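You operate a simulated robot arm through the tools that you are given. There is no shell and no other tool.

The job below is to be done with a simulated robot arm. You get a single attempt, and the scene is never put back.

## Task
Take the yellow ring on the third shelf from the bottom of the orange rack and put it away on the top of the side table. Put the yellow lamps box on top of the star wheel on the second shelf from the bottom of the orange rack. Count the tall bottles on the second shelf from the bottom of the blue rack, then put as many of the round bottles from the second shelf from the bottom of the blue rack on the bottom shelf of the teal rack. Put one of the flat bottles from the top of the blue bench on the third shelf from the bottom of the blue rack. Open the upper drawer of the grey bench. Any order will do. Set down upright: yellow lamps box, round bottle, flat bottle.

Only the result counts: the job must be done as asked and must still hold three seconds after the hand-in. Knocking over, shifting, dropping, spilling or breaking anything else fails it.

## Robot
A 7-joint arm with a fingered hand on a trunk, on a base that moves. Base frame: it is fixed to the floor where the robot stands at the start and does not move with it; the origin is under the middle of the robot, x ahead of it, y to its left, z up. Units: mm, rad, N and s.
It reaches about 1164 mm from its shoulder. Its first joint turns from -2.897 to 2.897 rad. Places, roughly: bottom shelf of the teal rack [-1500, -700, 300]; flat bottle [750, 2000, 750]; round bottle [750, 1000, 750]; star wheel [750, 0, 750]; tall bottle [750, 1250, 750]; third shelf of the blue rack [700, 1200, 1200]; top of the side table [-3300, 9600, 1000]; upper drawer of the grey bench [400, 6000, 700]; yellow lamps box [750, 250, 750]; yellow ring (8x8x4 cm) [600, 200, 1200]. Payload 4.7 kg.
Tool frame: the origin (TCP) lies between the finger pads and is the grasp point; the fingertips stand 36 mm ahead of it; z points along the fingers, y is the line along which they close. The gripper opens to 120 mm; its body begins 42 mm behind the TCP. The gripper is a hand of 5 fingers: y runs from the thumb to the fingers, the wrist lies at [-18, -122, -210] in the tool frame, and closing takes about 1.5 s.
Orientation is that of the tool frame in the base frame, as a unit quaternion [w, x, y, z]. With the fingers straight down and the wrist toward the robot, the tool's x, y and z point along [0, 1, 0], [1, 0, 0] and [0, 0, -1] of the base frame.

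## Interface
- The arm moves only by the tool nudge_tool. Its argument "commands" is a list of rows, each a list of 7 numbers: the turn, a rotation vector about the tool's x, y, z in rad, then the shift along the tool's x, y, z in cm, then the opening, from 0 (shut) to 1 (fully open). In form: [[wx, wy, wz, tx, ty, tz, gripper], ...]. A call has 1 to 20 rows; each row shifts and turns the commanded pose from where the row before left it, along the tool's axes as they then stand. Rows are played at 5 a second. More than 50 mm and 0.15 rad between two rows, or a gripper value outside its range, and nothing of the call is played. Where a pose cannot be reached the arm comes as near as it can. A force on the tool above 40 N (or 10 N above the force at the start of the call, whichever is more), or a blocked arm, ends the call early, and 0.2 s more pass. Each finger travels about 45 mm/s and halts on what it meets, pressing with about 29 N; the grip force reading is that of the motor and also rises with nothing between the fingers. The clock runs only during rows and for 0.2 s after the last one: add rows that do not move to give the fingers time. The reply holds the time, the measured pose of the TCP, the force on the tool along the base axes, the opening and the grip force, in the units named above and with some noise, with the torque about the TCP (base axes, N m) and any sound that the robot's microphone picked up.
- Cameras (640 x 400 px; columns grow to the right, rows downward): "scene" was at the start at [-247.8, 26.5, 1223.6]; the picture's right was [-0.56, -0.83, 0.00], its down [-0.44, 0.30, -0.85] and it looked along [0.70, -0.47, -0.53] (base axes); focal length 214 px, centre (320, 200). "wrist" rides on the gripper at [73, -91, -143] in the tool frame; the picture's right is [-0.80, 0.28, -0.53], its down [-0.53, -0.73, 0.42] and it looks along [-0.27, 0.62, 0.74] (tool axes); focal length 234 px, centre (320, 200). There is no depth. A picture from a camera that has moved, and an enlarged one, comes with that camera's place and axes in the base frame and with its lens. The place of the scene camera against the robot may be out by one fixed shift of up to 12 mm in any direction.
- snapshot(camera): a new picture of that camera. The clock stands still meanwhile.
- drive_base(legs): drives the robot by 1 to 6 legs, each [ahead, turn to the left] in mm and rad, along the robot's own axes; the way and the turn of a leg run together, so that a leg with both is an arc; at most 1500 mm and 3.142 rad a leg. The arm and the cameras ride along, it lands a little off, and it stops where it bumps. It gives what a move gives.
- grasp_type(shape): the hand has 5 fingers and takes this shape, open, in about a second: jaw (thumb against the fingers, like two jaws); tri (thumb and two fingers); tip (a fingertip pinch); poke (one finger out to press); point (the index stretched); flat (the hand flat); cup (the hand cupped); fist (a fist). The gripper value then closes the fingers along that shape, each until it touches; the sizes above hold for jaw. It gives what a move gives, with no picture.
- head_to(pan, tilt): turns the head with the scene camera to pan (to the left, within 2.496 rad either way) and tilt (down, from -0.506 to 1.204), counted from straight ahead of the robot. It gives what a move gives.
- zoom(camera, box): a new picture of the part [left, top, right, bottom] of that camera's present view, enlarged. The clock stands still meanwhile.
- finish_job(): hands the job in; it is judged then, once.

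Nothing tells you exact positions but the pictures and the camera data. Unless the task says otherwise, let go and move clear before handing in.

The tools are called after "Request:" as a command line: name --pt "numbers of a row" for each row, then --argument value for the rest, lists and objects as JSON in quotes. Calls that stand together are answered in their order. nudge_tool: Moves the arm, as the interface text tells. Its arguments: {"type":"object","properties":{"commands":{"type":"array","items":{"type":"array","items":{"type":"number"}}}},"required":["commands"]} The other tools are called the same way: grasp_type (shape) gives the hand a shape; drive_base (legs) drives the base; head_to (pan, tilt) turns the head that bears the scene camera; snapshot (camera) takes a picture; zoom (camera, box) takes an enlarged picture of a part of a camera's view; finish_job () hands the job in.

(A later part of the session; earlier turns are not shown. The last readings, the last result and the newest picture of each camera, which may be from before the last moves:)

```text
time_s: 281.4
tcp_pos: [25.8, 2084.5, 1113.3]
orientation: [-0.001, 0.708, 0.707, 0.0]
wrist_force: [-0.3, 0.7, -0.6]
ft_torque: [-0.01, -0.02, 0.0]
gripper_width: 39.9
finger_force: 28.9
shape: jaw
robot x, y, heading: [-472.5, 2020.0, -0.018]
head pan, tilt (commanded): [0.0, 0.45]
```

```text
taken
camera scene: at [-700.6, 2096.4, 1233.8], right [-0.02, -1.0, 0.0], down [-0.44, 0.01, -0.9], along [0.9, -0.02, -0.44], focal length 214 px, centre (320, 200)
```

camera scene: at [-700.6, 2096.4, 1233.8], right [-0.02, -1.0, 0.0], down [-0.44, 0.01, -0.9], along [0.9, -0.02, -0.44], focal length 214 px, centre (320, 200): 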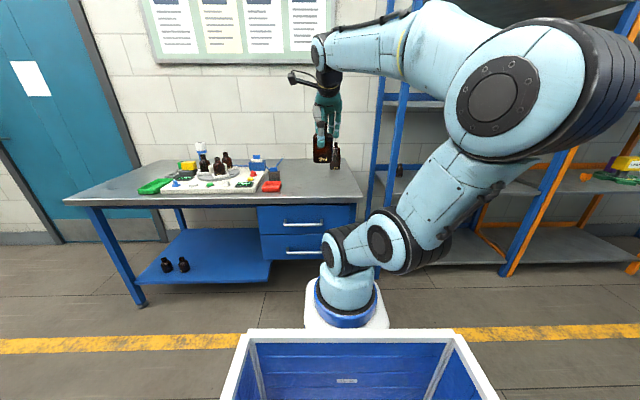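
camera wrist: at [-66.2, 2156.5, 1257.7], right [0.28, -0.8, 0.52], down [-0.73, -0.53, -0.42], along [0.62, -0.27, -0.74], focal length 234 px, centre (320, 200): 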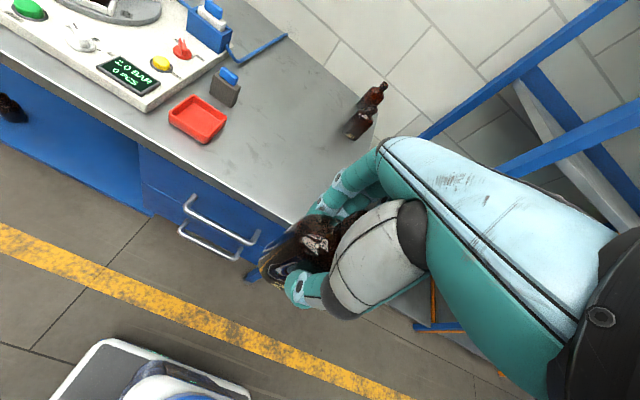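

Now I'll drive over in front of the blue rack.

Request:
drive_base --legs '[[0, -1.553], [820, 0], [0, 1.5708], [110, 0]]'

Request:
head_to --pan 0.0 --tilt 0.1

Request:
snapshot --camera "scene"

Request:
snapshot --camera "wrist"

```text
time_s: 294.2
tcp_pos: [134.0, 1268.0, 1114.1]
orientation: [-0.001, 0.704, 0.71, -0.001]
wrist_force: [-0.4, 1.0, -1.7]
ft_torque: [-0.02, -0.02, 0.03]
gripper_width: 39.7
finger_force: 28.9
shape: jaw
robot x, y, heading: [-362.9, 1196.0, -0.009]
head pan, tilt (commanded): [0.0, 0.45]
```

```text
time_s: 295.0
tcp_pos: [133.4, 1267.5, 1112.9]
orientation: [-0.001, 0.704, 0.71, 0.0]
wrist_force: [-0.1, 1.9, -1.0]
ft_torque: [-0.01, -0.01, 0.0]
gripper_width: 39.3
finger_force: 28.7
shape: jaw
robot x, y, heading: [-363.9, 1192.8, -0.011]
head pan, tilt (commanded): [0.0, 0.099]
```

```text
taken
camera scene: at [-593.4, 1273.0, 1266.3], right [-0.01, -1.0, 0.0], down [-0.1, 0.0, -0.99], along [0.99, -0.01, -0.1], focal length 214 px, centre (320, 200)
```

scene: 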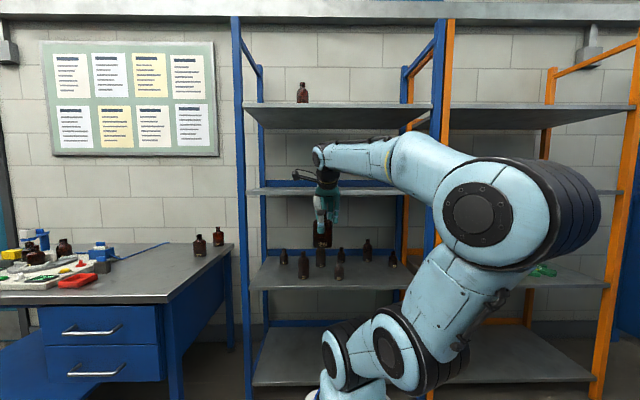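

```text
taken
camera wrist: at [40.6, 1338.9, 1257.7], right [0.29, -0.8, 0.52], down [-0.73, -0.54, -0.42], along [0.62, -0.26, -0.74], focal length 234 px, centre (320, 200)
```

wrist: 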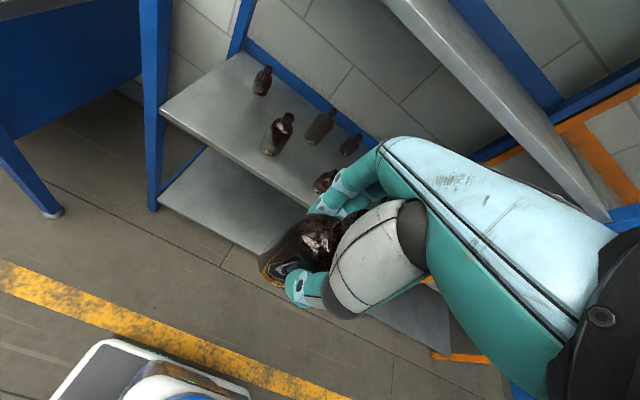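

I'm in front of the blue rack. I'll zoom on the third shelf to check that it's free, and on the lower bottles for the count.

Request:
zoom --camera "scene" --box '[230, 90, 450, 220]'

Request:
zoom --camera "scene" --box '[250, 220, 430, 300]'

```text
2.91 times, centred on (340, 155) of scene
camera zoom: at [-593.4, 1273.0, 1266.3], right [-0.01, -1.0, 0.0], down [-0.1, 0.0, -0.99], along [0.99, -0.01, -0.1], focal length 624 px, centre (262, 331)
```

zoom: 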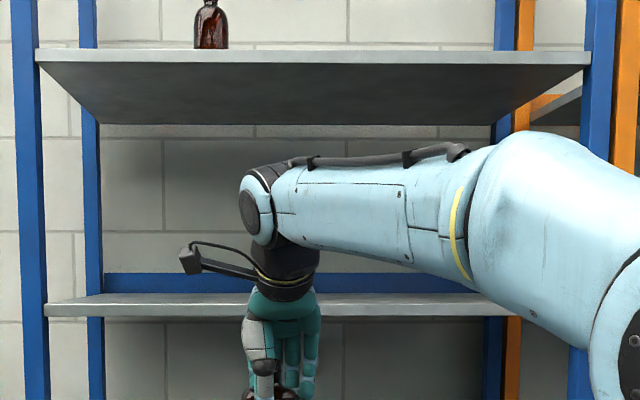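

```text
3.56 times, centred on (340, 260) of scene
camera zoom: at [-593.4, 1273.0, 1266.3], right [-0.01, -1.0, 0.0], down [-0.1, 0.0, -0.99], along [0.99, -0.01, -0.1], focal length 763 px, centre (249, -13)
```

zoom: 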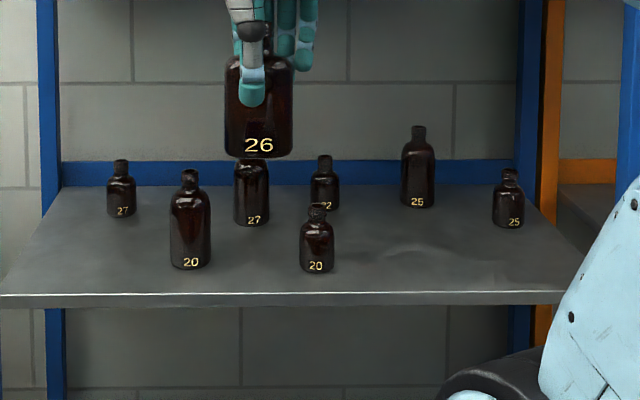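

The third shelf is empty, and the shelf below holds 3 tall bottles (20, 27, 25) and 4 round ones (27, 20, 32, 25), so three round bottles must move. I'll raise the flat bottle to third-shelf height and bring it in over the front part of that shelf.

Request:
nudge_tool --pt "0 0 0 0 0 -4 0" --pt "0 0 0 0 0 -4 0" --pt "0 0 0 0 0 -4 0" --pt "0 0 0 0 0 -4 0" --pt "0 0 0 0 0 -4 0" --pt "0 0 0 0 4 0 0" --pt "0 0 0 0 4 0 0" --pt "0 0 0 0 4 0 0" --pt "0 0 0 0 4 0 0" --pt "0 0 0 0 0 0 0"

Request:
snapshot --camera "scene"

Request:
snapshot --camera "wrist"

```text
time_s: 297.2
tcp_pos: [295.5, 1269.0, 1312.4]
orientation: [-0.001, 0.704, 0.71, 0.0]
wrist_force: [0.1, -0.1, -1.7]
ft_torque: [-0.02, 0.01, 0.01]
gripper_width: 39.3
finger_force: 28.6
shape: jaw
robot x, y, heading: [-358.5, 1199.8, -0.006]
head pan, tilt (commanded): [0.0, 0.099]
```

```text
taken
camera scene: at [-593.4, 1273.0, 1266.4], right [-0.01, -1.0, 0.0], down [-0.1, 0.0, -0.99], along [0.99, -0.01, -0.1], focal length 214 px, centre (320, 200)
```

scene: 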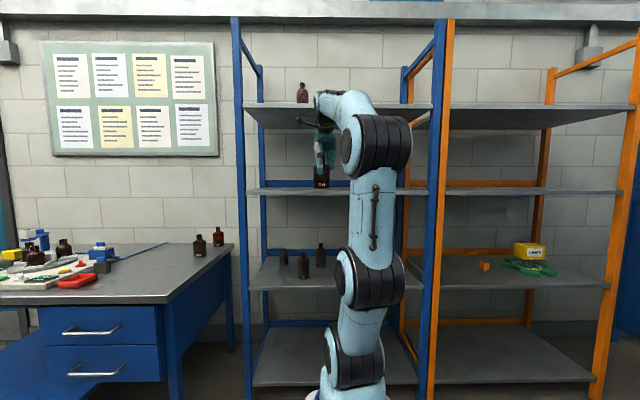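

```text
taken
camera wrist: at [203.0, 1340.1, 1457.0], right [0.29, -0.8, 0.52], down [-0.73, -0.54, -0.42], along [0.62, -0.26, -0.74], focal length 234 px, centre (320, 200)
```

wrist: 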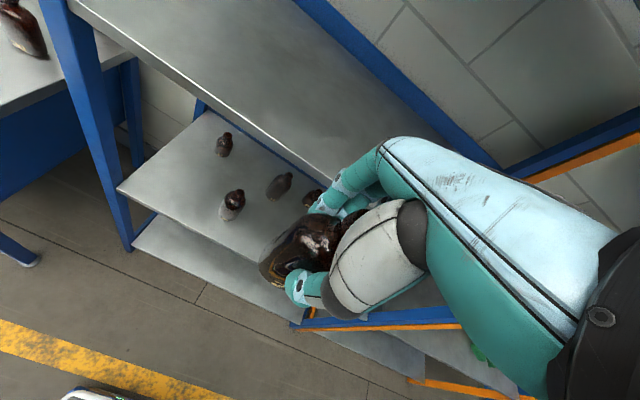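

Request:
zoom --camera "scene" --box '[280, 80, 380, 210]'

```text
3.08 times, centred on (330, 145) of scene
camera zoom: at [-593.4, 1273.0, 1266.4], right [-0.01, -1.0, 0.0], down [-0.1, 0.0, -0.99], along [0.99, -0.01, -0.1], focal length 660 px, centre (289, 369)
```

zoom: 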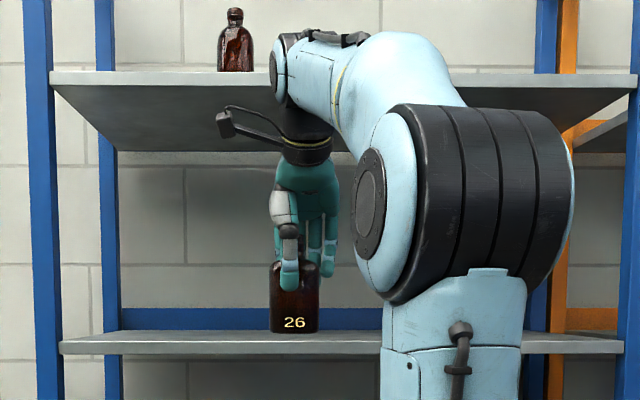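

There's about 15 mm under the bottle and about 35 mm above the wrist. I'll move in to x≈545.

Request:
nudge_tool --pt "0 0 0 0 4.1 0 0" --pt "0 0 0 0 4.1 0 0" --pt "0 0 0 0 4.1 0 0" --pt "0 0 0 0 4.1 0 0" --pt "0 0 0 0 4.1 0 0" --pt "0 0 0 0 4.1 0 0" --pt "0 0 0 0 0 0 0"

Request:
zoom --camera "scene" --box '[280, 80, 380, 210]'

Request:
snapshot --camera "wrist"

```text
time_s: 298.8
tcp_pos: [542.0, 1273.7, 1312.8]
orientation: [-0.001, 0.704, 0.71, -0.002]
wrist_force: [0.3, -0.3, -2.0]
ft_torque: [0.04, 0.01, 0.01]
gripper_width: 39.5
finger_force: 29.2
shape: jaw
robot x, y, heading: [-366.3, 1197.0, -0.002]
head pan, tilt (commanded): [0.0, 0.099]
```

```text
3.08 times, centred on (330, 145) of scene
camera zoom: at [-593.1, 1273.0, 1266.4], right [-0.01, -1.0, 0.0], down [-0.1, 0.0, -0.99], along [0.99, -0.01, -0.1], focal length 660 px, centre (289, 369)
```

zoom: 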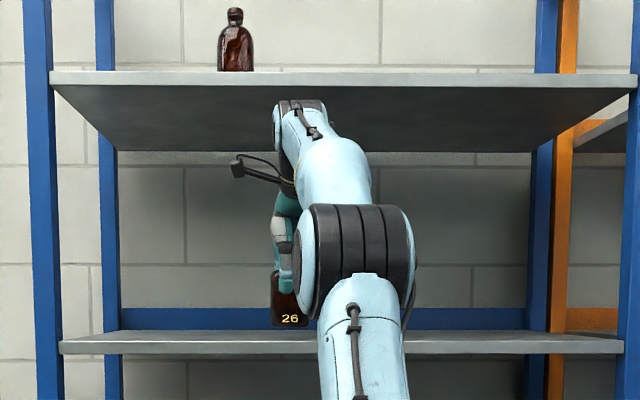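

```text
taken
camera wrist: at [448.1, 1343.5, 1456.3], right [0.29, -0.8, 0.52], down [-0.73, -0.54, -0.42], along [0.62, -0.26, -0.74], focal length 234 px, centre (320, 200)
```

wrist: 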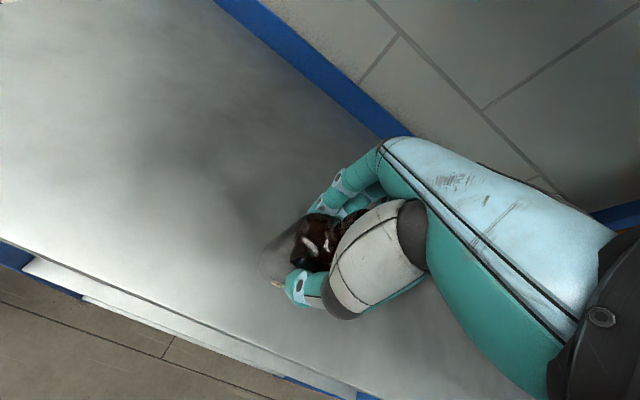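

The bottle is over the shelf about 60 mm behind its front edge. I'll lower in small steps until contact.

Request:
nudge_tool --pt "0 0 0 0 0 0.5 0" --pt "0 0 0 0 0 0.5 0" --pt "0 0 0 0 0 0 0"

Request:
nudge_tool --pt "0 0 0 0 0 0.25 0" --pt "0 0 0 0 0 0 0"

```text
time_s: 299.6
tcp_pos: [540.1, 1271.8, 1302.7]
orientation: [-0.002, 0.704, 0.71, 0.0]
wrist_force: [0.1, -0.1, -0.4]
ft_torque: [0.02, -0.02, -0.06]
gripper_width: 39.5
finger_force: 29.4
shape: jaw
robot x, y, heading: [-364.5, 1196.1, -0.01]
head pan, tilt (commanded): [0.0, 0.099]
```

```text
time_s: 300.2
tcp_pos: [539.9, 1270.3, 1300.5]
orientation: [-0.002, 0.704, 0.71, 0.0]
wrist_force: [-0.4, 0.6, -0.9]
ft_torque: [-0.03, 0.02, 0.04]
gripper_width: 39.5
finger_force: 29.5
shape: jaw
robot x, y, heading: [-366.0, 1196.4, -0.009]
head pan, tilt (commanded): [0.0, 0.099]
```

Request:
nudge_tool --pt "0 0 0 0 0 0.25 0" --pt "0 0 0 0 0 0 0"

Request:
nudge_tool --pt "0 0 0 0 0 0.2 0" --pt "0 0 0 0 0 0 0"

```text
time_s: 300.8
tcp_pos: [541.5, 1271.3, 1298.4]
orientation: [-0.001, 0.704, 0.71, 0.0]
wrist_force: [-0.2, 0.1, -2.2]
ft_torque: [0.0, -0.02, 0.03]
gripper_width: 39.7
finger_force: 28.6
shape: jaw
robot x, y, heading: [-361.4, 1196.8, -0.004]
head pan, tilt (commanded): [0.0, 0.099]
```

```text
time_s: 301.4
tcp_pos: [540.7, 1272.4, 1294.8]
orientation: [-0.001, 0.704, 0.71, 0.0]
wrist_force: [-0.2, 0.1, -2.1]
ft_torque: [0.02, -0.02, 0.0]
gripper_width: 39.3
finger_force: 28.7
shape: jaw
robot x, y, heading: [-363.7, 1195.8, -0.008]
head pan, tilt (commanded): [0.0, 0.099]
```

Still free; I continue down in 2 mm steps.

Request:
nudge_tool --pt "0 0 0 0 0 0.2 0" --pt "0 0 0 0 0 0 0"

Request:
nudge_tool --pt "0 0 0 0 0 0.2 0" --pt "0 0 0 0 0 0 0"

```text
time_s: 302.0
tcp_pos: [540.2, 1271.7, 1293.4]
orientation: [-0.001, 0.704, 0.71, 0.0]
wrist_force: [0.0, -0.5, -2.1]
ft_torque: [0.03, 0.02, -0.01]
gripper_width: 39.7
finger_force: 29.0
shape: jaw
robot x, y, heading: [-363.6, 1195.9, -0.008]
head pan, tilt (commanded): [0.0, 0.099]
```

```text
time_s: 302.6
tcp_pos: [539.3, 1271.4, 1291.4]
orientation: [0.0, 0.704, 0.71, 0.001]
wrist_force: [-0.5, 0.3, 4.9]
ft_torque: [-0.02, -0.11, 0.02]
gripper_width: 39.5
finger_force: 29.4
shape: jaw
robot x, y, heading: [-363.1, 1197.2, -0.012]
head pan, tilt (commanded): [0.0, 0.099]
```

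Contact at TCP z≈1292. I'll settle it a touch and open the hand gently.

Request:
nudge_tool --pt "0 0 0 0 0 0.1 0" --pt "0 0 0 0 0 0 0" --pt "0 0 0 0 0 0 0.3" --pt "0 0 0 0 0 0 0.36" --pt "0 0 0 0 0 0 0.42" --pt "0 0 0 0 0 0 0.5" --pt "0 0 0 0 0 0 0.6" --pt "0 0 0 0 0 0 0.8" --pt "0 0 0 0 0 0 1" --pt "0 0 0 0 0 0 1" --pt "0 0 0 0 0 0 1"

Request:
snapshot --camera "wrist"

Request:
zoom --camera "scene" --box '[280, 80, 380, 210]'

```text
time_s: 305.0
tcp_pos: [540.8, 1271.0, 1291.3]
orientation: [-0.001, 0.704, 0.71, -0.001]
wrist_force: [-0.8, 0.4, -0.2]
ft_torque: [-0.04, 0.01, -0.02]
gripper_width: 119.4
finger_force: 0.0
shape: jaw
robot x, y, heading: [-363.2, 1199.2, -0.006]
head pan, tilt (commanded): [0.0, 0.099]
```

```text
taken
camera wrist: at [446.9, 1342.3, 1434.9], right [0.29, -0.8, 0.52], down [-0.73, -0.54, -0.42], along [0.62, -0.26, -0.74], focal length 234 px, centre (320, 200)
```

wrist: 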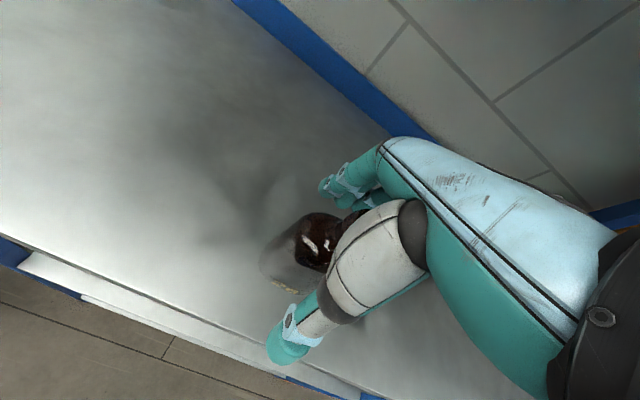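

```text
3.08 times, centred on (330, 145) of scene
camera zoom: at [-593.4, 1273.0, 1266.4], right [-0.01, -1.0, 0.0], down [-0.1, 0.0, -0.99], along [0.99, -0.01, -0.1], focal length 660 px, centre (289, 369)
```

zoom: 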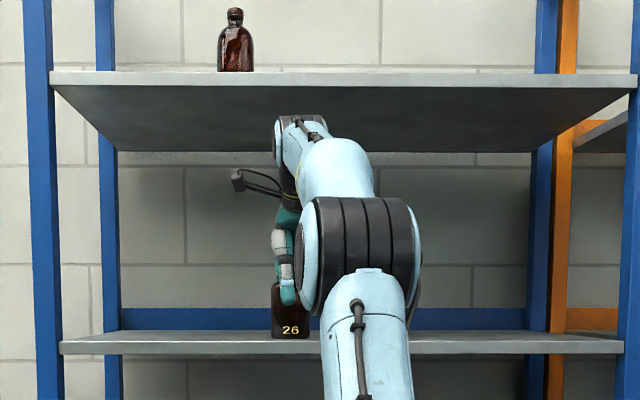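

The flat bottle stands on the third shelf. As before I'll raise slightly, slide the open hand sideways off it, and withdraw.

Request:
nudge_tool --pt "0 0 0 0 0 -0.8 1" --pt "0 0 0 0 0 -0.8 1" --pt "0 0 0 2.5 0 0 1" --pt "0 0 0 3 0 0 1" --pt "0 0 0 3 0 0 1" --pt "0 0 0 3 0 0 1" --pt "0 0 0 2.5 0 0 1" --pt "0 0 0 0 0 0 1"

Request:
snapshot --camera "wrist"

```text
time_s: 306.8
tcp_pos: [540.3, 1413.3, 1307.0]
orientation: [-0.002, 0.704, 0.71, 0.0]
wrist_force: [0.2, 0.0, -0.1]
ft_torque: [-0.01, 0.0, -0.03]
gripper_width: 119.6
finger_force: 0.1
shape: jaw
robot x, y, heading: [-365.5, 1196.6, -0.007]
head pan, tilt (commanded): [0.0, 0.099]
```

```text
taken
camera wrist: at [446.2, 1483.1, 1451.1], right [0.29, -0.8, 0.52], down [-0.73, -0.54, -0.42], along [0.62, -0.26, -0.74], focal length 234 px, centre (320, 200)
```

wrist: 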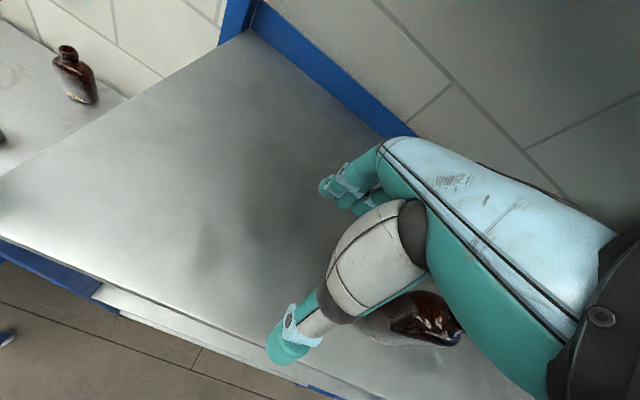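

Clear of the bottle. I'll withdraw straight back and lower the arm for the next pick.

Request:
nudge_tool --pt "0 0 0 0 -4.5 0 1" --pt "0 0 0 0 -4.5 0 1" --pt "0 0 0 0 -4.5 0 1" --pt "0 0 0 0 -4.5 0 1" --pt "0 0 0 0 -4.5 0 1" --pt "0 0 0 0 -4.5 0 1" --pt "0 0 0 0 -4.5 0 1" --pt "0 0 0 0 -4.5 0 1" --pt "0 0 0 0 0 0 1"

Request:
zoom --camera "scene" --box '[230, 60, 450, 300]'

Request:
snapshot --camera "wrist"

```text
time_s: 308.8
tcp_pos: [178.3, 1407.5, 1307.1]
orientation: [-0.001, 0.704, 0.71, 0.0]
wrist_force: [0.0, -0.5, -0.4]
ft_torque: [0.02, -0.02, 0.02]
gripper_width: 119.8
finger_force: 0.0
shape: jaw
robot x, y, heading: [-359.1, 1194.8, -0.008]
head pan, tilt (commanded): [0.0, 0.099]
```

```text
1.67 times, centred on (340, 180) of scene
camera zoom: at [-593.4, 1273.0, 1266.4], right [-0.01, -1.0, 0.0], down [-0.1, 0.0, -0.99], along [0.99, -0.01, -0.1], focal length 358 px, centre (287, 233)
```

zoom: 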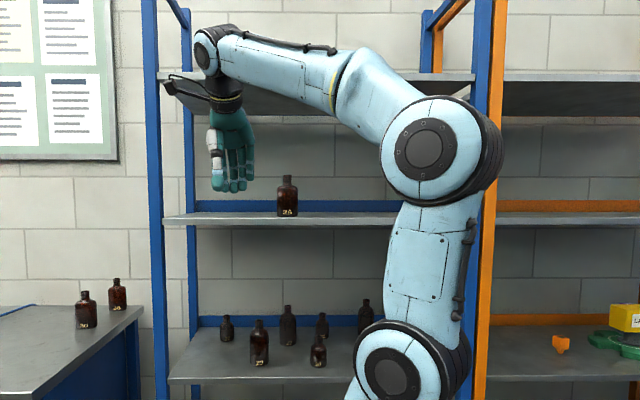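

```text
taken
camera wrist: at [85.2, 1478.7, 1451.0], right [0.29, -0.8, 0.52], down [-0.73, -0.54, -0.42], along [0.62, -0.26, -0.74], focal length 234 px, centre (320, 200)
```

wrist: 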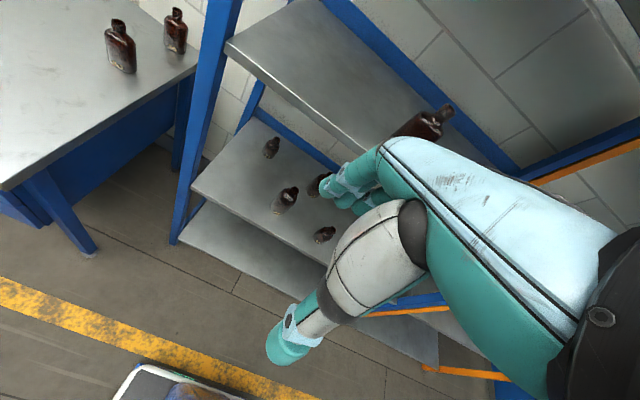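

The flat bottle is done. Now round bottle "20" at the front of the second shelf: I'll bring the hand down in front of it for a close look.

Request:
nudge_tool --pt "0 0 0 -2.25 0.7 4 1" --pt "0 0 0 -2.25 0.7 4 1" --pt "0 0 0 -2.25 0.7 4 1" --pt "0 0 0 -2.25 0.7 4 1" --pt "0 0 0 -2.25 0.7 4 1" --pt "0 0 0 -2.25 0.7 4 1" --pt "0 0 0 -2.25 0.7 4 1" --pt "0 0 0 -2.25 0.7 4 1" --pt "0 0 0 -2.25 0.7 4 1" --pt "0 0 0 -2.25 0.7 4 1" --pt "0 0 0 -2.25 0.7 4 1" --pt "0 0 0 0 0 0 1"

Request:
snapshot --camera "wrist"

Request:
zoom --camera "wrist" --box '[200, 40, 420, 200]'

```text
time_s: 311.4
tcp_pos: [257.1, 1159.9, 866.5]
orientation: [-0.001, 0.704, 0.71, 0.0]
wrist_force: [0.6, 0.1, 0.7]
ft_torque: [-0.01, 0.02, -0.01]
gripper_width: 119.9
finger_force: 0.0
shape: jaw
robot x, y, heading: [-363.5, 1196.3, -0.007]
head pan, tilt (commanded): [0.0, 0.099]
```

```text
taken
camera wrist: at [164.4, 1231.9, 1011.0], right [0.29, -0.8, 0.52], down [-0.73, -0.54, -0.42], along [0.62, -0.26, -0.74], focal length 234 px, centre (320, 200)
```

wrist: 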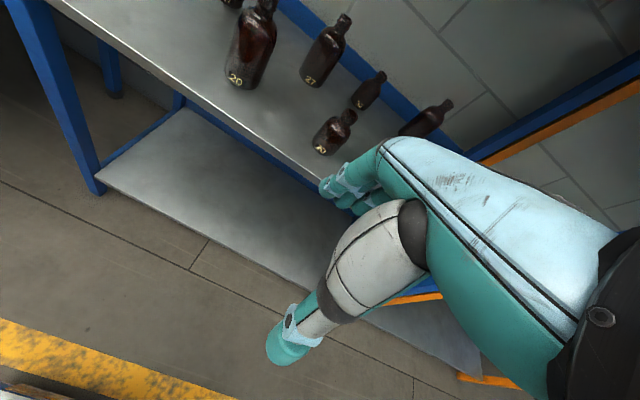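

```text
2.50 times, centred on (310, 120) of wrist
camera zoom: at [164.4, 1231.9, 1011.0], right [0.29, -0.8, 0.52], down [-0.73, -0.54, -0.42], along [0.62, -0.26, -0.74], focal length 585 px, centre (345, 400)
```

zoom: 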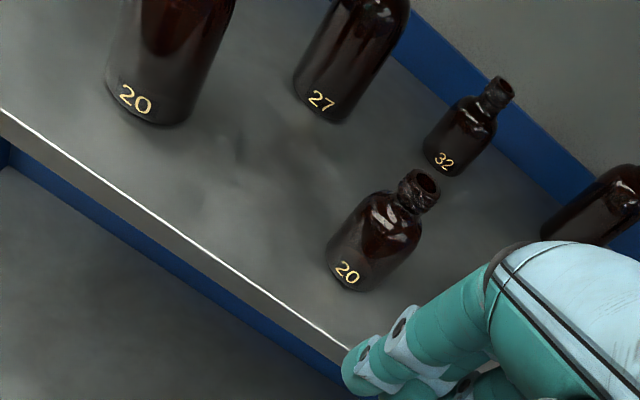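

All kinds are clear: 20 and 27 (and 25 behind) are tall, while the small 20 and 32 are round. Round 20 is at about (546, 1162) with its top near z 803. I'll move in above it.

Request:
nudge_tool --pt "0 0 0 0 4.14 0 1" --pt "0 0 0 0 4.14 0 1" --pt "0 0 0 0 4.14 0 1" --pt "0 0 0 0 4.14 0 1" --pt "0 0 0 0 4.14 0 1" --pt "0 0 0 0 4.14 0 1" --pt "0 0 0 0 4.14 0 1" --pt "0 0 0 0 0 0 1"

Request:
snapshot --camera "wrist"

Request:
zoom --camera "wrist" --box '[210, 150, 370, 370]'

```text
time_s: 313.2
tcp_pos: [549.3, 1163.6, 868.4]
orientation: [-0.001, 0.704, 0.71, 0.0]
wrist_force: [1.2, 0.4, 0.4]
ft_torque: [-0.01, 0.02, -0.06]
gripper_width: 120.0
finger_force: 0.1
shape: jaw
robot x, y, heading: [-364.5, 1192.5, -0.005]
head pan, tilt (commanded): [0.0, 0.099]
```

```text
taken
camera wrist: at [455.2, 1234.9, 1011.6], right [0.29, -0.8, 0.52], down [-0.73, -0.54, -0.42], along [0.62, -0.26, -0.74], focal length 234 px, centre (320, 200)
```

wrist: 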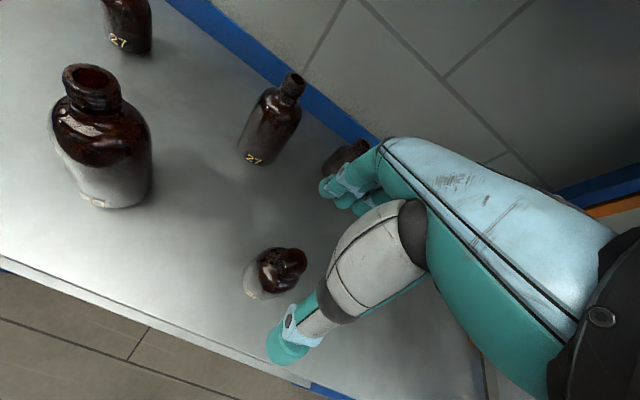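

```text
1.82 times, centred on (290, 260) of wrist
camera zoom: at [455.2, 1234.9, 1011.6], right [0.29, -0.8, 0.52], down [-0.73, -0.54, -0.42], along [0.62, -0.26, -0.74], focal length 426 px, centre (374, 91)
```

zoom: 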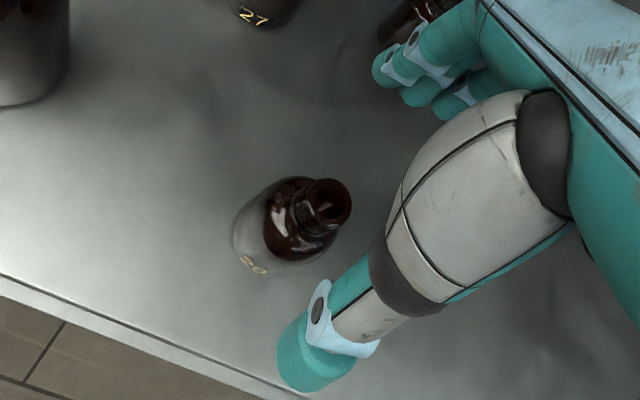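

Triangulated: cap at (551, 1160), top z≈796. I'll fine-adjust and descend around the bottle.

Request:
nudge_tool --pt "0 0 0 0.3 0.4 0 1" --pt "0 0 0 0 0 3.5 1" --pt "0 0 0 0 0 3.5 1" --pt "0 0 0 0 0 2.5 1" --pt "0 0 0 0 0 0 1"

Request:
zoom --camera "wrist" --box '[210, 150, 370, 370]'

```text
time_s: 314.4
tcp_pos: [551.4, 1167.1, 770.6]
orientation: [-0.002, 0.704, 0.71, 0.0]
wrist_force: [-0.1, -0.4, -0.5]
ft_torque: [-0.01, -0.01, 0.0]
gripper_width: 119.6
finger_force: 0.0
shape: jaw
robot x, y, heading: [-366.4, 1196.6, -0.01]
head pan, tilt (commanded): [0.0, 0.099]
```

```text
1.82 times, centred on (290, 260) of wrist
camera zoom: at [458.0, 1238.4, 915.4], right [0.29, -0.8, 0.52], down [-0.73, -0.54, -0.42], along [0.62, -0.26, -0.74], focal length 426 px, centre (374, 91)
```

zoom: 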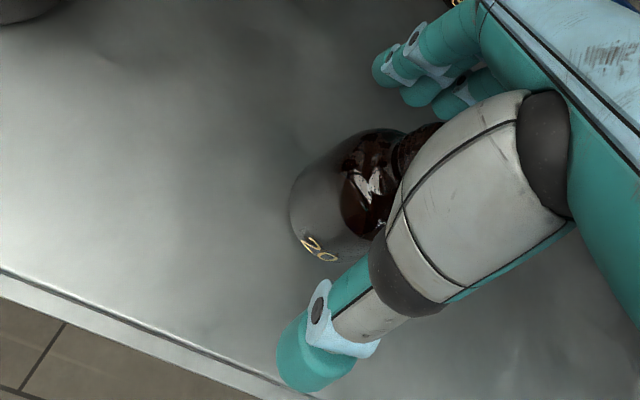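

Request:
nudge_tool --pt "0 0 0 0 0 0.8 1" --pt "0 0 0 0 0 0 1"

Request:
nudge_tool --pt "0 0 0 0 0 0 0.6" --pt "0 0 0 0 0 0 0.4" --pt "0 0 0 0 0 0 0.2" --pt "0 0 0 0 0 0 0" --pt "0 0 0 0 0 0 0" --pt "0 0 0 0 0 0 0" --pt "0 0 0 0 0 0 0" --pt "0 0 0 0 0 0 0" --pt "0 0 0 0 0 0 0"

Request:
zoom --camera "wrist" --box '[210, 150, 370, 370]'

```text
time_s: 315.0
tcp_pos: [551.8, 1167.0, 764.1]
orientation: [-0.001, 0.704, 0.71, 0.0]
wrist_force: [-0.3, -1.0, -0.3]
ft_torque: [0.0, 0.0, 0.0]
gripper_width: 120.0
finger_force: 0.0
shape: jaw
robot x, y, heading: [-365.4, 1196.8, -0.008]
head pan, tilt (commanded): [0.0, 0.099]
```

```text
time_s: 317.0
tcp_pos: [551.4, 1166.5, 762.4]
orientation: [-0.002, 0.705, 0.71, 0.0]
wrist_force: [-0.5, 0.1, 0.1]
ft_torque: [-0.02, 0.02, -0.01]
gripper_width: 48.0
finger_force: 29.6
shape: jaw
robot x, y, heading: [-368.4, 1196.7, -0.006]
head pan, tilt (commanded): [0.0, 0.099]
```

```text
1.82 times, centred on (290, 260) of wrist
camera zoom: at [458.1, 1238.3, 907.6], right [0.29, -0.8, 0.52], down [-0.73, -0.54, -0.42], along [0.62, -0.26, -0.74], focal length 426 px, centre (374, 91)
```

zoom: 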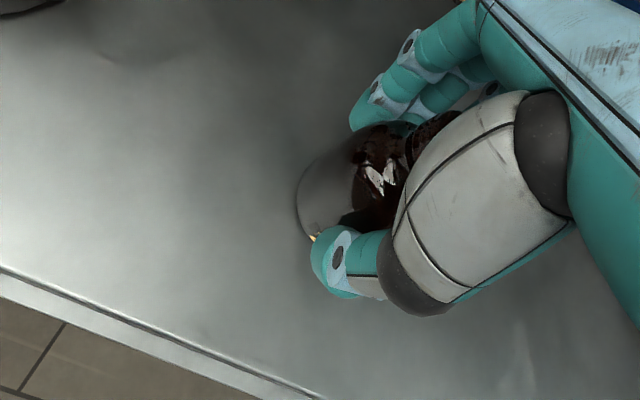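

Gripped at 48 mm. I'll lift and check.

Request:
nudge_tool --pt "0 0 0 0 0 -1 0" --pt "0 0 0 0 0 -2 0" --pt "0 0 0 0 0 -2 0" --pt "0 0 0 0 0 -2 0" --pt "0 0 0 0 0 0 0"

Request:
snapshot --camera "wrist"

Request:
zoom --camera "scene" --box '[250, 200, 430, 300]'

```text
time_s: 318.2
tcp_pos: [551.5, 1166.8, 834.8]
orientation: [-0.001, 0.704, 0.71, 0.0]
wrist_force: [0.6, 0.6, -0.8]
ft_torque: [-0.01, -0.02, 0.0]
gripper_width: 47.5
finger_force: 28.9
shape: jaw
robot x, y, heading: [-363.3, 1193.4, -0.01]
head pan, tilt (commanded): [0.0, 0.099]
```

```text
taken
camera wrist: at [457.7, 1238.6, 977.9], right [0.29, -0.8, 0.52], down [-0.73, -0.54, -0.42], along [0.62, -0.26, -0.74], focal length 234 px, centre (320, 200)
```

wrist: 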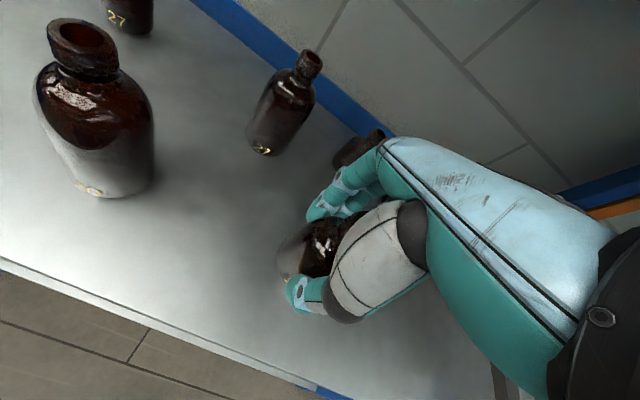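

```text
3.56 times, centred on (340, 250) of scene
camera zoom: at [-593.3, 1273.0, 1266.4], right [-0.01, -1.0, 0.0], down [-0.1, 0.0, -0.99], along [0.99, -0.01, -0.1], focal length 763 px, centre (249, 22)
```

zoom: 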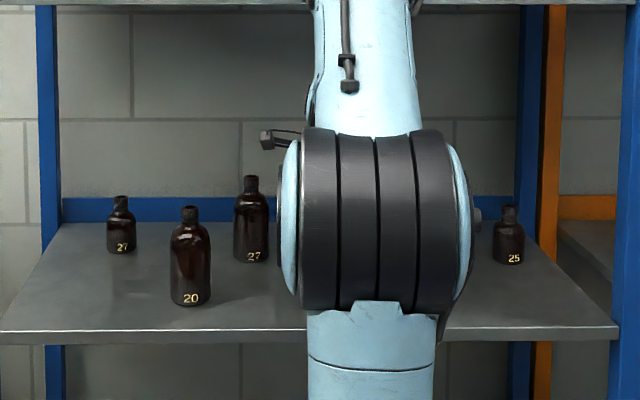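

Round 20 is in hand. I'll retract to the travel pose and head for the teal rack.

Request:
nudge_tool --pt "0 0 0 0 -4.3 0 0" --pt "0 0 0 0 -4.3 0 0" --pt "0 0 0 0 -4.3 0 0" --pt "0 0 0 0 -4.3 0 0" --pt "0 0 0 1 -4.3 0 0" --pt "0 0 0 1 -4.3 -1 0" --pt "0 0 0 1 -4.3 -1 0" --pt "0 0 0 1 -4.3 -2 0" --pt "0 0 0 1 -4.3 -2 0" --pt "0 0 0 1 -4.3 -2 0" --pt "0 0 0 0 0 0 0"

Request:
drive_base --legs '[[0, 1.5708], [0, 1.5708], [1140, 0]]'

Request:
head_to --pan 1.2 --tilt 0.4

Request:
snapshot --camera "scene"

Request:
snapshot --camera "wrist"

```text
time_s: 320.6
tcp_pos: [120.0, 1223.8, 914.0]
orientation: [-0.001, 0.704, 0.71, 0.0]
wrist_force: [0.3, -0.1, -0.3]
ft_torque: [-0.01, -0.01, 0.01]
gripper_width: 47.0
finger_force: 29.1
shape: jaw
robot x, y, heading: [-364.0, 1200.7, -0.011]
head pan, tilt (commanded): [0.0, 0.099]
```

```text
time_s: 334.1
tcp_pos: [-1992.1, 1185.7, 915.0]
orientation: [0.0, 0.71, -0.704, 0.001]
wrist_force: [-0.2, -0.5, -0.8]
ft_torque: [-0.01, 0.01, 0.0]
gripper_width: 46.8
finger_force: 29.0
shape: jaw
robot x, y, heading: [-1507.4, 1212.5, 3.14]
head pan, tilt (commanded): [0.0, 0.099]
```

```text
time_s: 335.5
tcp_pos: [-1990.7, 1184.3, 915.3]
orientation: [0.0, 0.709, -0.705, 0.001]
wrist_force: [0.4, -1.1, -2.6]
ft_torque: [-0.01, 0.0, 0.0]
gripper_width: 47.1
finger_force: 28.6
shape: jaw
robot x, y, heading: [-1504.9, 1211.0, 3.131]
head pan, tilt (commanded): [1.201, 0.4]
```

```text
taken
camera scene: at [-1203.9, 1038.6, 1238.5], right [-0.93, 0.37, 0.0], down [0.14, 0.36, -0.92], along [-0.34, -0.86, -0.39], focal length 214 px, centre (320, 200)
```

scene: 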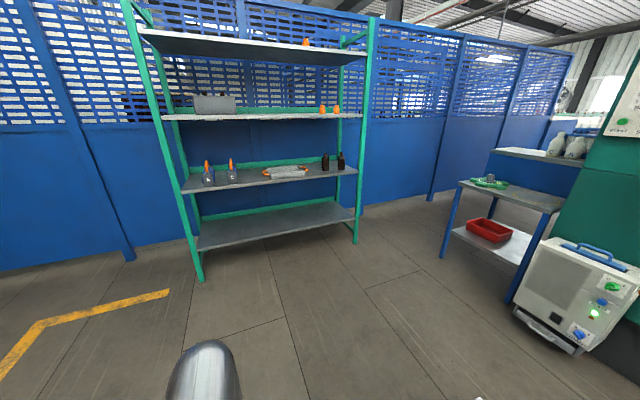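

```text
taken
camera wrist: at [-1901.7, 1112.9, 1059.4], right [-0.29, 0.8, 0.52], down [0.73, 0.54, -0.42], along [-0.62, 0.26, -0.74], focal length 234 px, centre (320, 200)
```

wrist: 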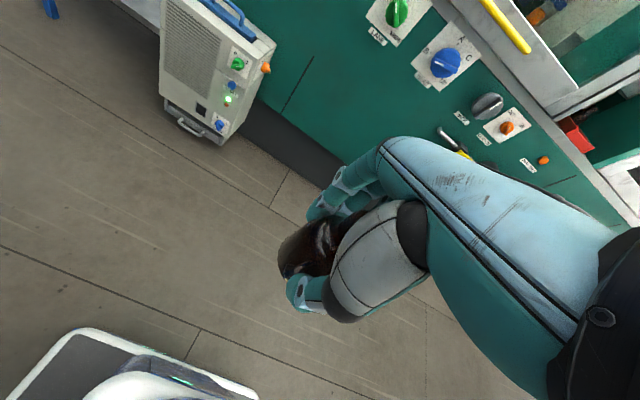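

The teal rack's bottom shelf is empty, at z≈295, with its front at y≈−490. I'll turn to face it and drive up.

Request:
drive_base --legs '[[0, 1.5708], [850, 0]]'

Request:
head_to --pan 0.0 --tilt 0.55

Request:
snapshot --camera "scene"

Request:
snapshot --camera "wrist"

```text
time_s: 343.8
tcp_pos: [-1487.1, -125.7, 914.1]
orientation: [-0.001, 1.0, 0.005, 0.0]
wrist_force: [-0.1, 0.2, -0.4]
ft_torque: [0.02, 0.02, 0.02]
gripper_width: 46.8
finger_force: 29.2
shape: jaw
robot x, y, heading: [-1512.6, 359.7, -1.576]
head pan, tilt (commanded): [1.201, 0.4]
```

```text
time_s: 345.2
tcp_pos: [-1486.7, -124.0, 915.6]
orientation: [0.0, 1.0, 0.005, 0.001]
wrist_force: [0.2, 0.2, -1.0]
ft_torque: [-0.01, -0.01, -0.01]
gripper_width: 46.7
finger_force: 29.1
shape: jaw
robot x, y, heading: [-1517.4, 359.4, -1.576]
head pan, tilt (commanded): [0.0, 0.55]
```

```text
taken
camera scene: at [-1426.2, 594.6, 1224.7], right [-1.0, 0.01, 0.0], down [0.0, 0.52, -0.85], along [0.0, -0.85, -0.52], focal length 214 px, centre (320, 200)
```

scene: 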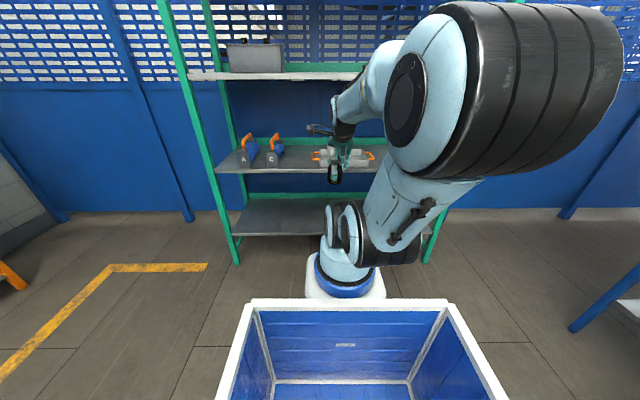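

```text
taken
camera wrist: at [-1416.7, -33.8, 1059.4], right [-0.8, -0.29, 0.52], down [-0.54, 0.73, -0.42], along [-0.26, -0.62, -0.74], focal length 234 px, centre (320, 200)
```

wrist: 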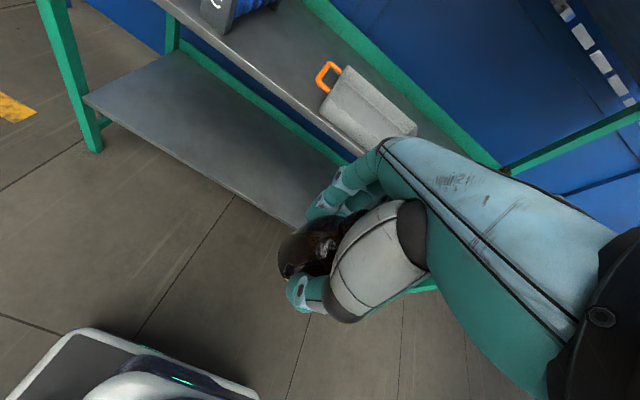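

The bottom bay is open and empty. I'll move forward a bit, then lower the bottle in front of the rack below the second shelf.

Request:
nudge_tool --pt "0 0 0 1.45 4.2 0 0" --pt "0 0 0 1.45 4.2 0 0" --pt "0 0 0 1.45 4.2 0 0" --pt "0 0 0 1.45 4.2 0 0" --pt "0 0 0 1.45 4.2 0 0" --pt "0 0 0 1.45 4.2 0 0" --pt "0 0 0 0 0 4.3 0" --pt "0 0 0 0 0 4.3 0" --pt "0 0 0 0 0 4.3 0" --pt "0 0 0 0 0 4.3 0" --pt "0 0 0 0 0 4.3 0" --pt "0 0 0 0 0 4.3 0" --pt "0 0 0 0 0 0 0"

Request:
snapshot --camera "scene"

Request:
snapshot --camera "wrist"

```text
time_s: 348.0
tcp_pos: [-1395.8, -376.0, 656.6]
orientation: [-0.002, 1.0, 0.006, 0.001]
wrist_force: [0.6, -0.6, -0.4]
ft_torque: [0.03, 0.01, 0.0]
gripper_width: 46.6
finger_force: 29.6
shape: jaw
robot x, y, heading: [-1514.3, 361.9, -1.577]
head pan, tilt (commanded): [0.0, 0.55]
```

```text
taken
camera scene: at [-1426.3, 594.5, 1224.7], right [-1.0, 0.01, 0.0], down [0.0, 0.52, -0.85], along [-0.01, -0.85, -0.52], focal length 214 px, centre (320, 200)
```

scene: 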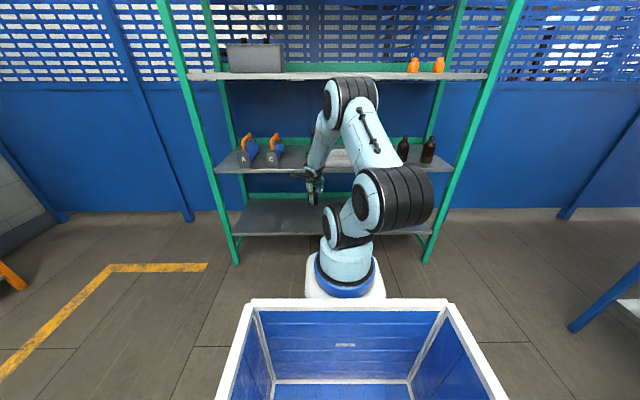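

```text
taken
camera wrist: at [-1325.7, -284.6, 800.7], right [-0.8, -0.29, 0.52], down [-0.54, 0.73, -0.42], along [-0.26, -0.62, -0.74], focal length 234 px, centre (320, 200)
```

wrist: 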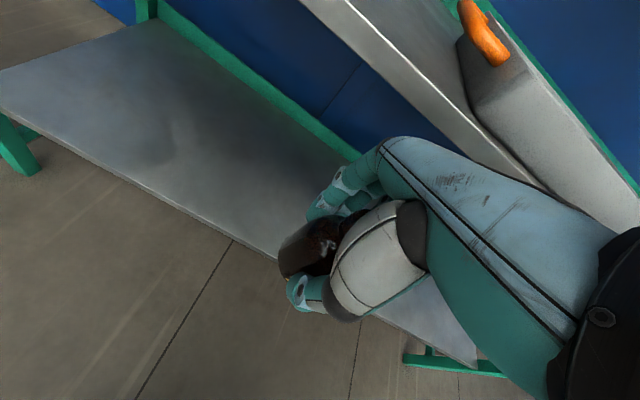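

Request:
nudge_tool --pt "0 0 0 0 0 4.3 0" --pt "0 0 0 0 0 4.3 0" --pt "0 0 0 0 0 4.3 0" --pt "0 0 0 0 0 4.3 0" --pt "0 0 0 0 0 4.3 0" --pt "0 0 0 0 0 0 0"

Request:
snapshot --camera "scene"

Request:
snapshot --camera "wrist"

```text
time_s: 349.4
tcp_pos: [-1395.7, -373.6, 443.4]
orientation: [-0.001, 1.0, 0.006, 0.001]
wrist_force: [-0.1, 0.8, -0.6]
ft_torque: [0.0, -0.02, 0.02]
gripper_width: 46.4
finger_force: 29.3
shape: jaw
robot x, y, heading: [-1514.2, 359.0, -1.579]
head pan, tilt (commanded): [0.0, 0.55]
```

```text
taken
camera scene: at [-1426.3, 594.6, 1224.7], right [-1.0, 0.01, 0.0], down [0.0, 0.52, -0.85], along [-0.01, -0.85, -0.52], focal length 214 px, centre (320, 200)
```

scene: 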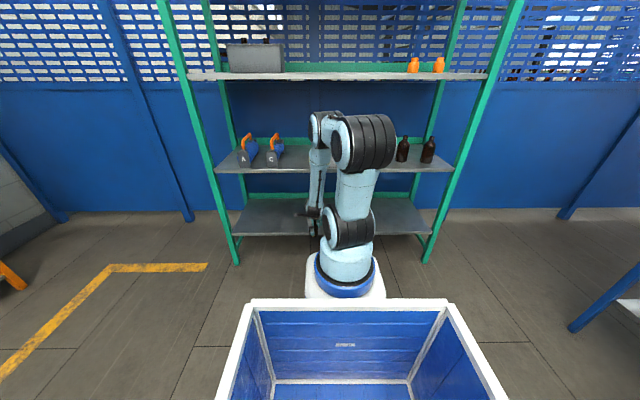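

```text
taken
camera wrist: at [-1326.3, -283.0, 586.2], right [-0.8, -0.29, 0.52], down [-0.54, 0.73, -0.42], along [-0.26, -0.62, -0.74], focal length 234 px, centre (320, 200)
```

wrist: 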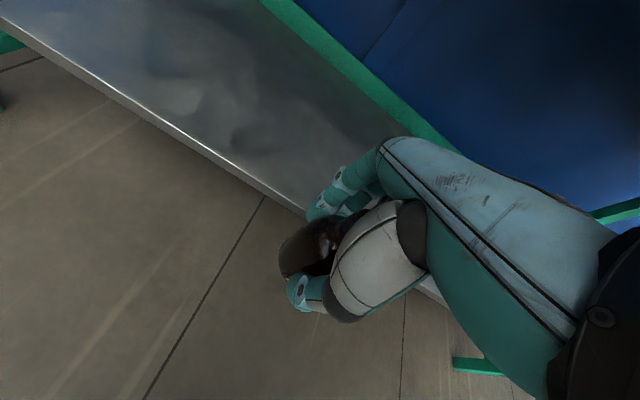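

The forearm would come close to the second shelf's front edge from here, so I'll back the base up 160 mm to make the reach flatter, then move in at this height.

Request:
drive_base --legs '[[-160, 0]]'

Request:
nudge_tool --pt "0 0 0 0 4 0 0" --pt "0 0 0 0 4 0 0" --pt "0 0 0 0 4 0 0" --pt "0 0 0 0 4 0 0" --pt "0 0 0 0 4 0 0" --pt "0 0 0 0 4 0 0" --pt "0 0 0 0 0 0 0"

Request:
snapshot --camera "scene"

Request:
snapshot --camera "wrist"

```text
time_s: 350.8
tcp_pos: [-1394.4, -214.0, 442.9]
orientation: [-0.001, 1.0, 0.006, 0.001]
wrist_force: [0.2, -0.4, -0.9]
ft_torque: [-0.05, -0.01, 0.03]
gripper_width: 46.7
finger_force: 28.2
shape: jaw
robot x, y, heading: [-1516.0, 517.8, -1.586]
head pan, tilt (commanded): [0.0, 0.55]
```

```text
time_s: 352.4
tcp_pos: [-1393.5, -455.2, 441.3]
orientation: [-0.001, 1.0, 0.006, 0.002]
wrist_force: [-0.3, -0.9, -1.3]
ft_torque: [0.0, 0.02, 0.01]
gripper_width: 46.6
finger_force: 29.2
shape: jaw
robot x, y, heading: [-1514.9, 519.7, -1.579]
head pan, tilt (commanded): [0.0, 0.55]
```

```text
taken
camera scene: at [-1425.5, 754.2, 1224.8], right [-1.0, 0.01, 0.0], down [0.0, 0.52, -0.85], along [0.0, -0.85, -0.52], focal length 214 px, centre (320, 200)
```

scene: 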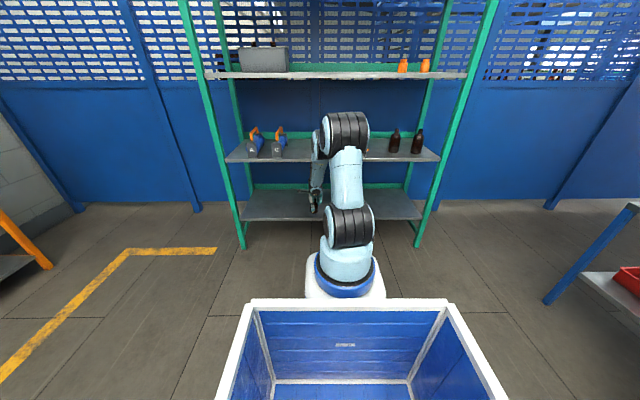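

```text
taken
camera wrist: at [-1322.8, -364.2, 585.4], right [-0.8, -0.29, 0.52], down [-0.54, 0.73, -0.42], along [-0.26, -0.62, -0.74], focal length 234 px, centre (320, 200)
```

wrist: 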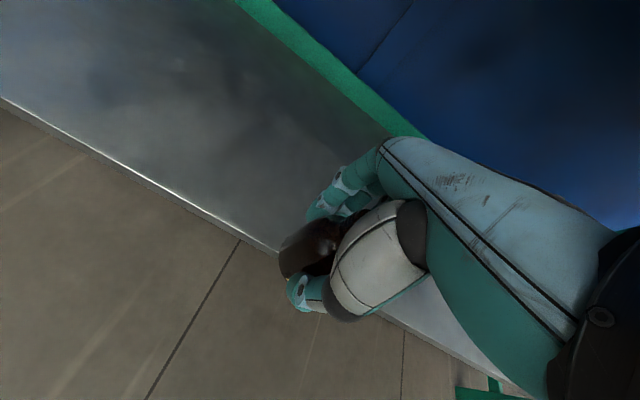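

Request:
zoom --camera "scene" --box '[220, 120, 440, 260]'

Request:
zoom --camera "wrist" --box '[0, 60, 320, 280]'

```text
2.86 times, centred on (330, 190) of scene
camera zoom: at [-1425.5, 754.2, 1224.8], right [-1.0, 0.01, 0.0], down [0.0, 0.52, -0.85], along [0.0, -0.85, -0.52], focal length 613 px, centre (291, 229)
```

zoom: 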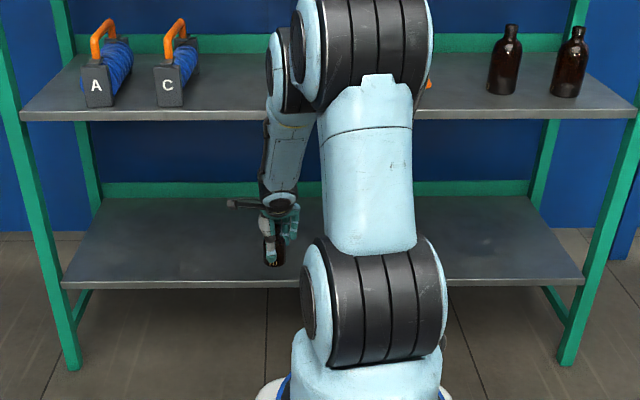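

```text
1.82 times, centred on (160, 170) of wrist
camera zoom: at [-1322.8, -364.2, 585.4], right [-0.8, -0.29, 0.52], down [-0.54, 0.73, -0.42], along [-0.26, -0.62, -0.74], focal length 426 px, centre (611, 254)
```

zoom: 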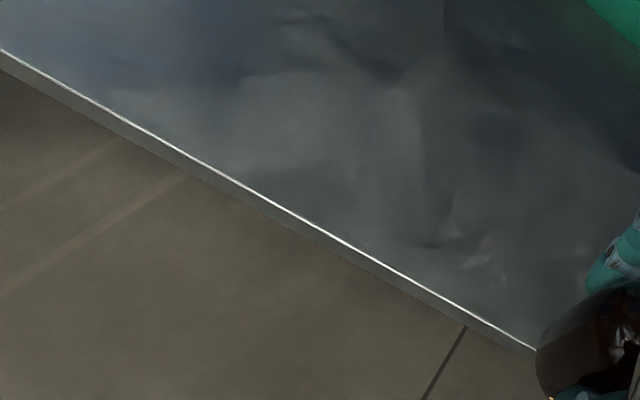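

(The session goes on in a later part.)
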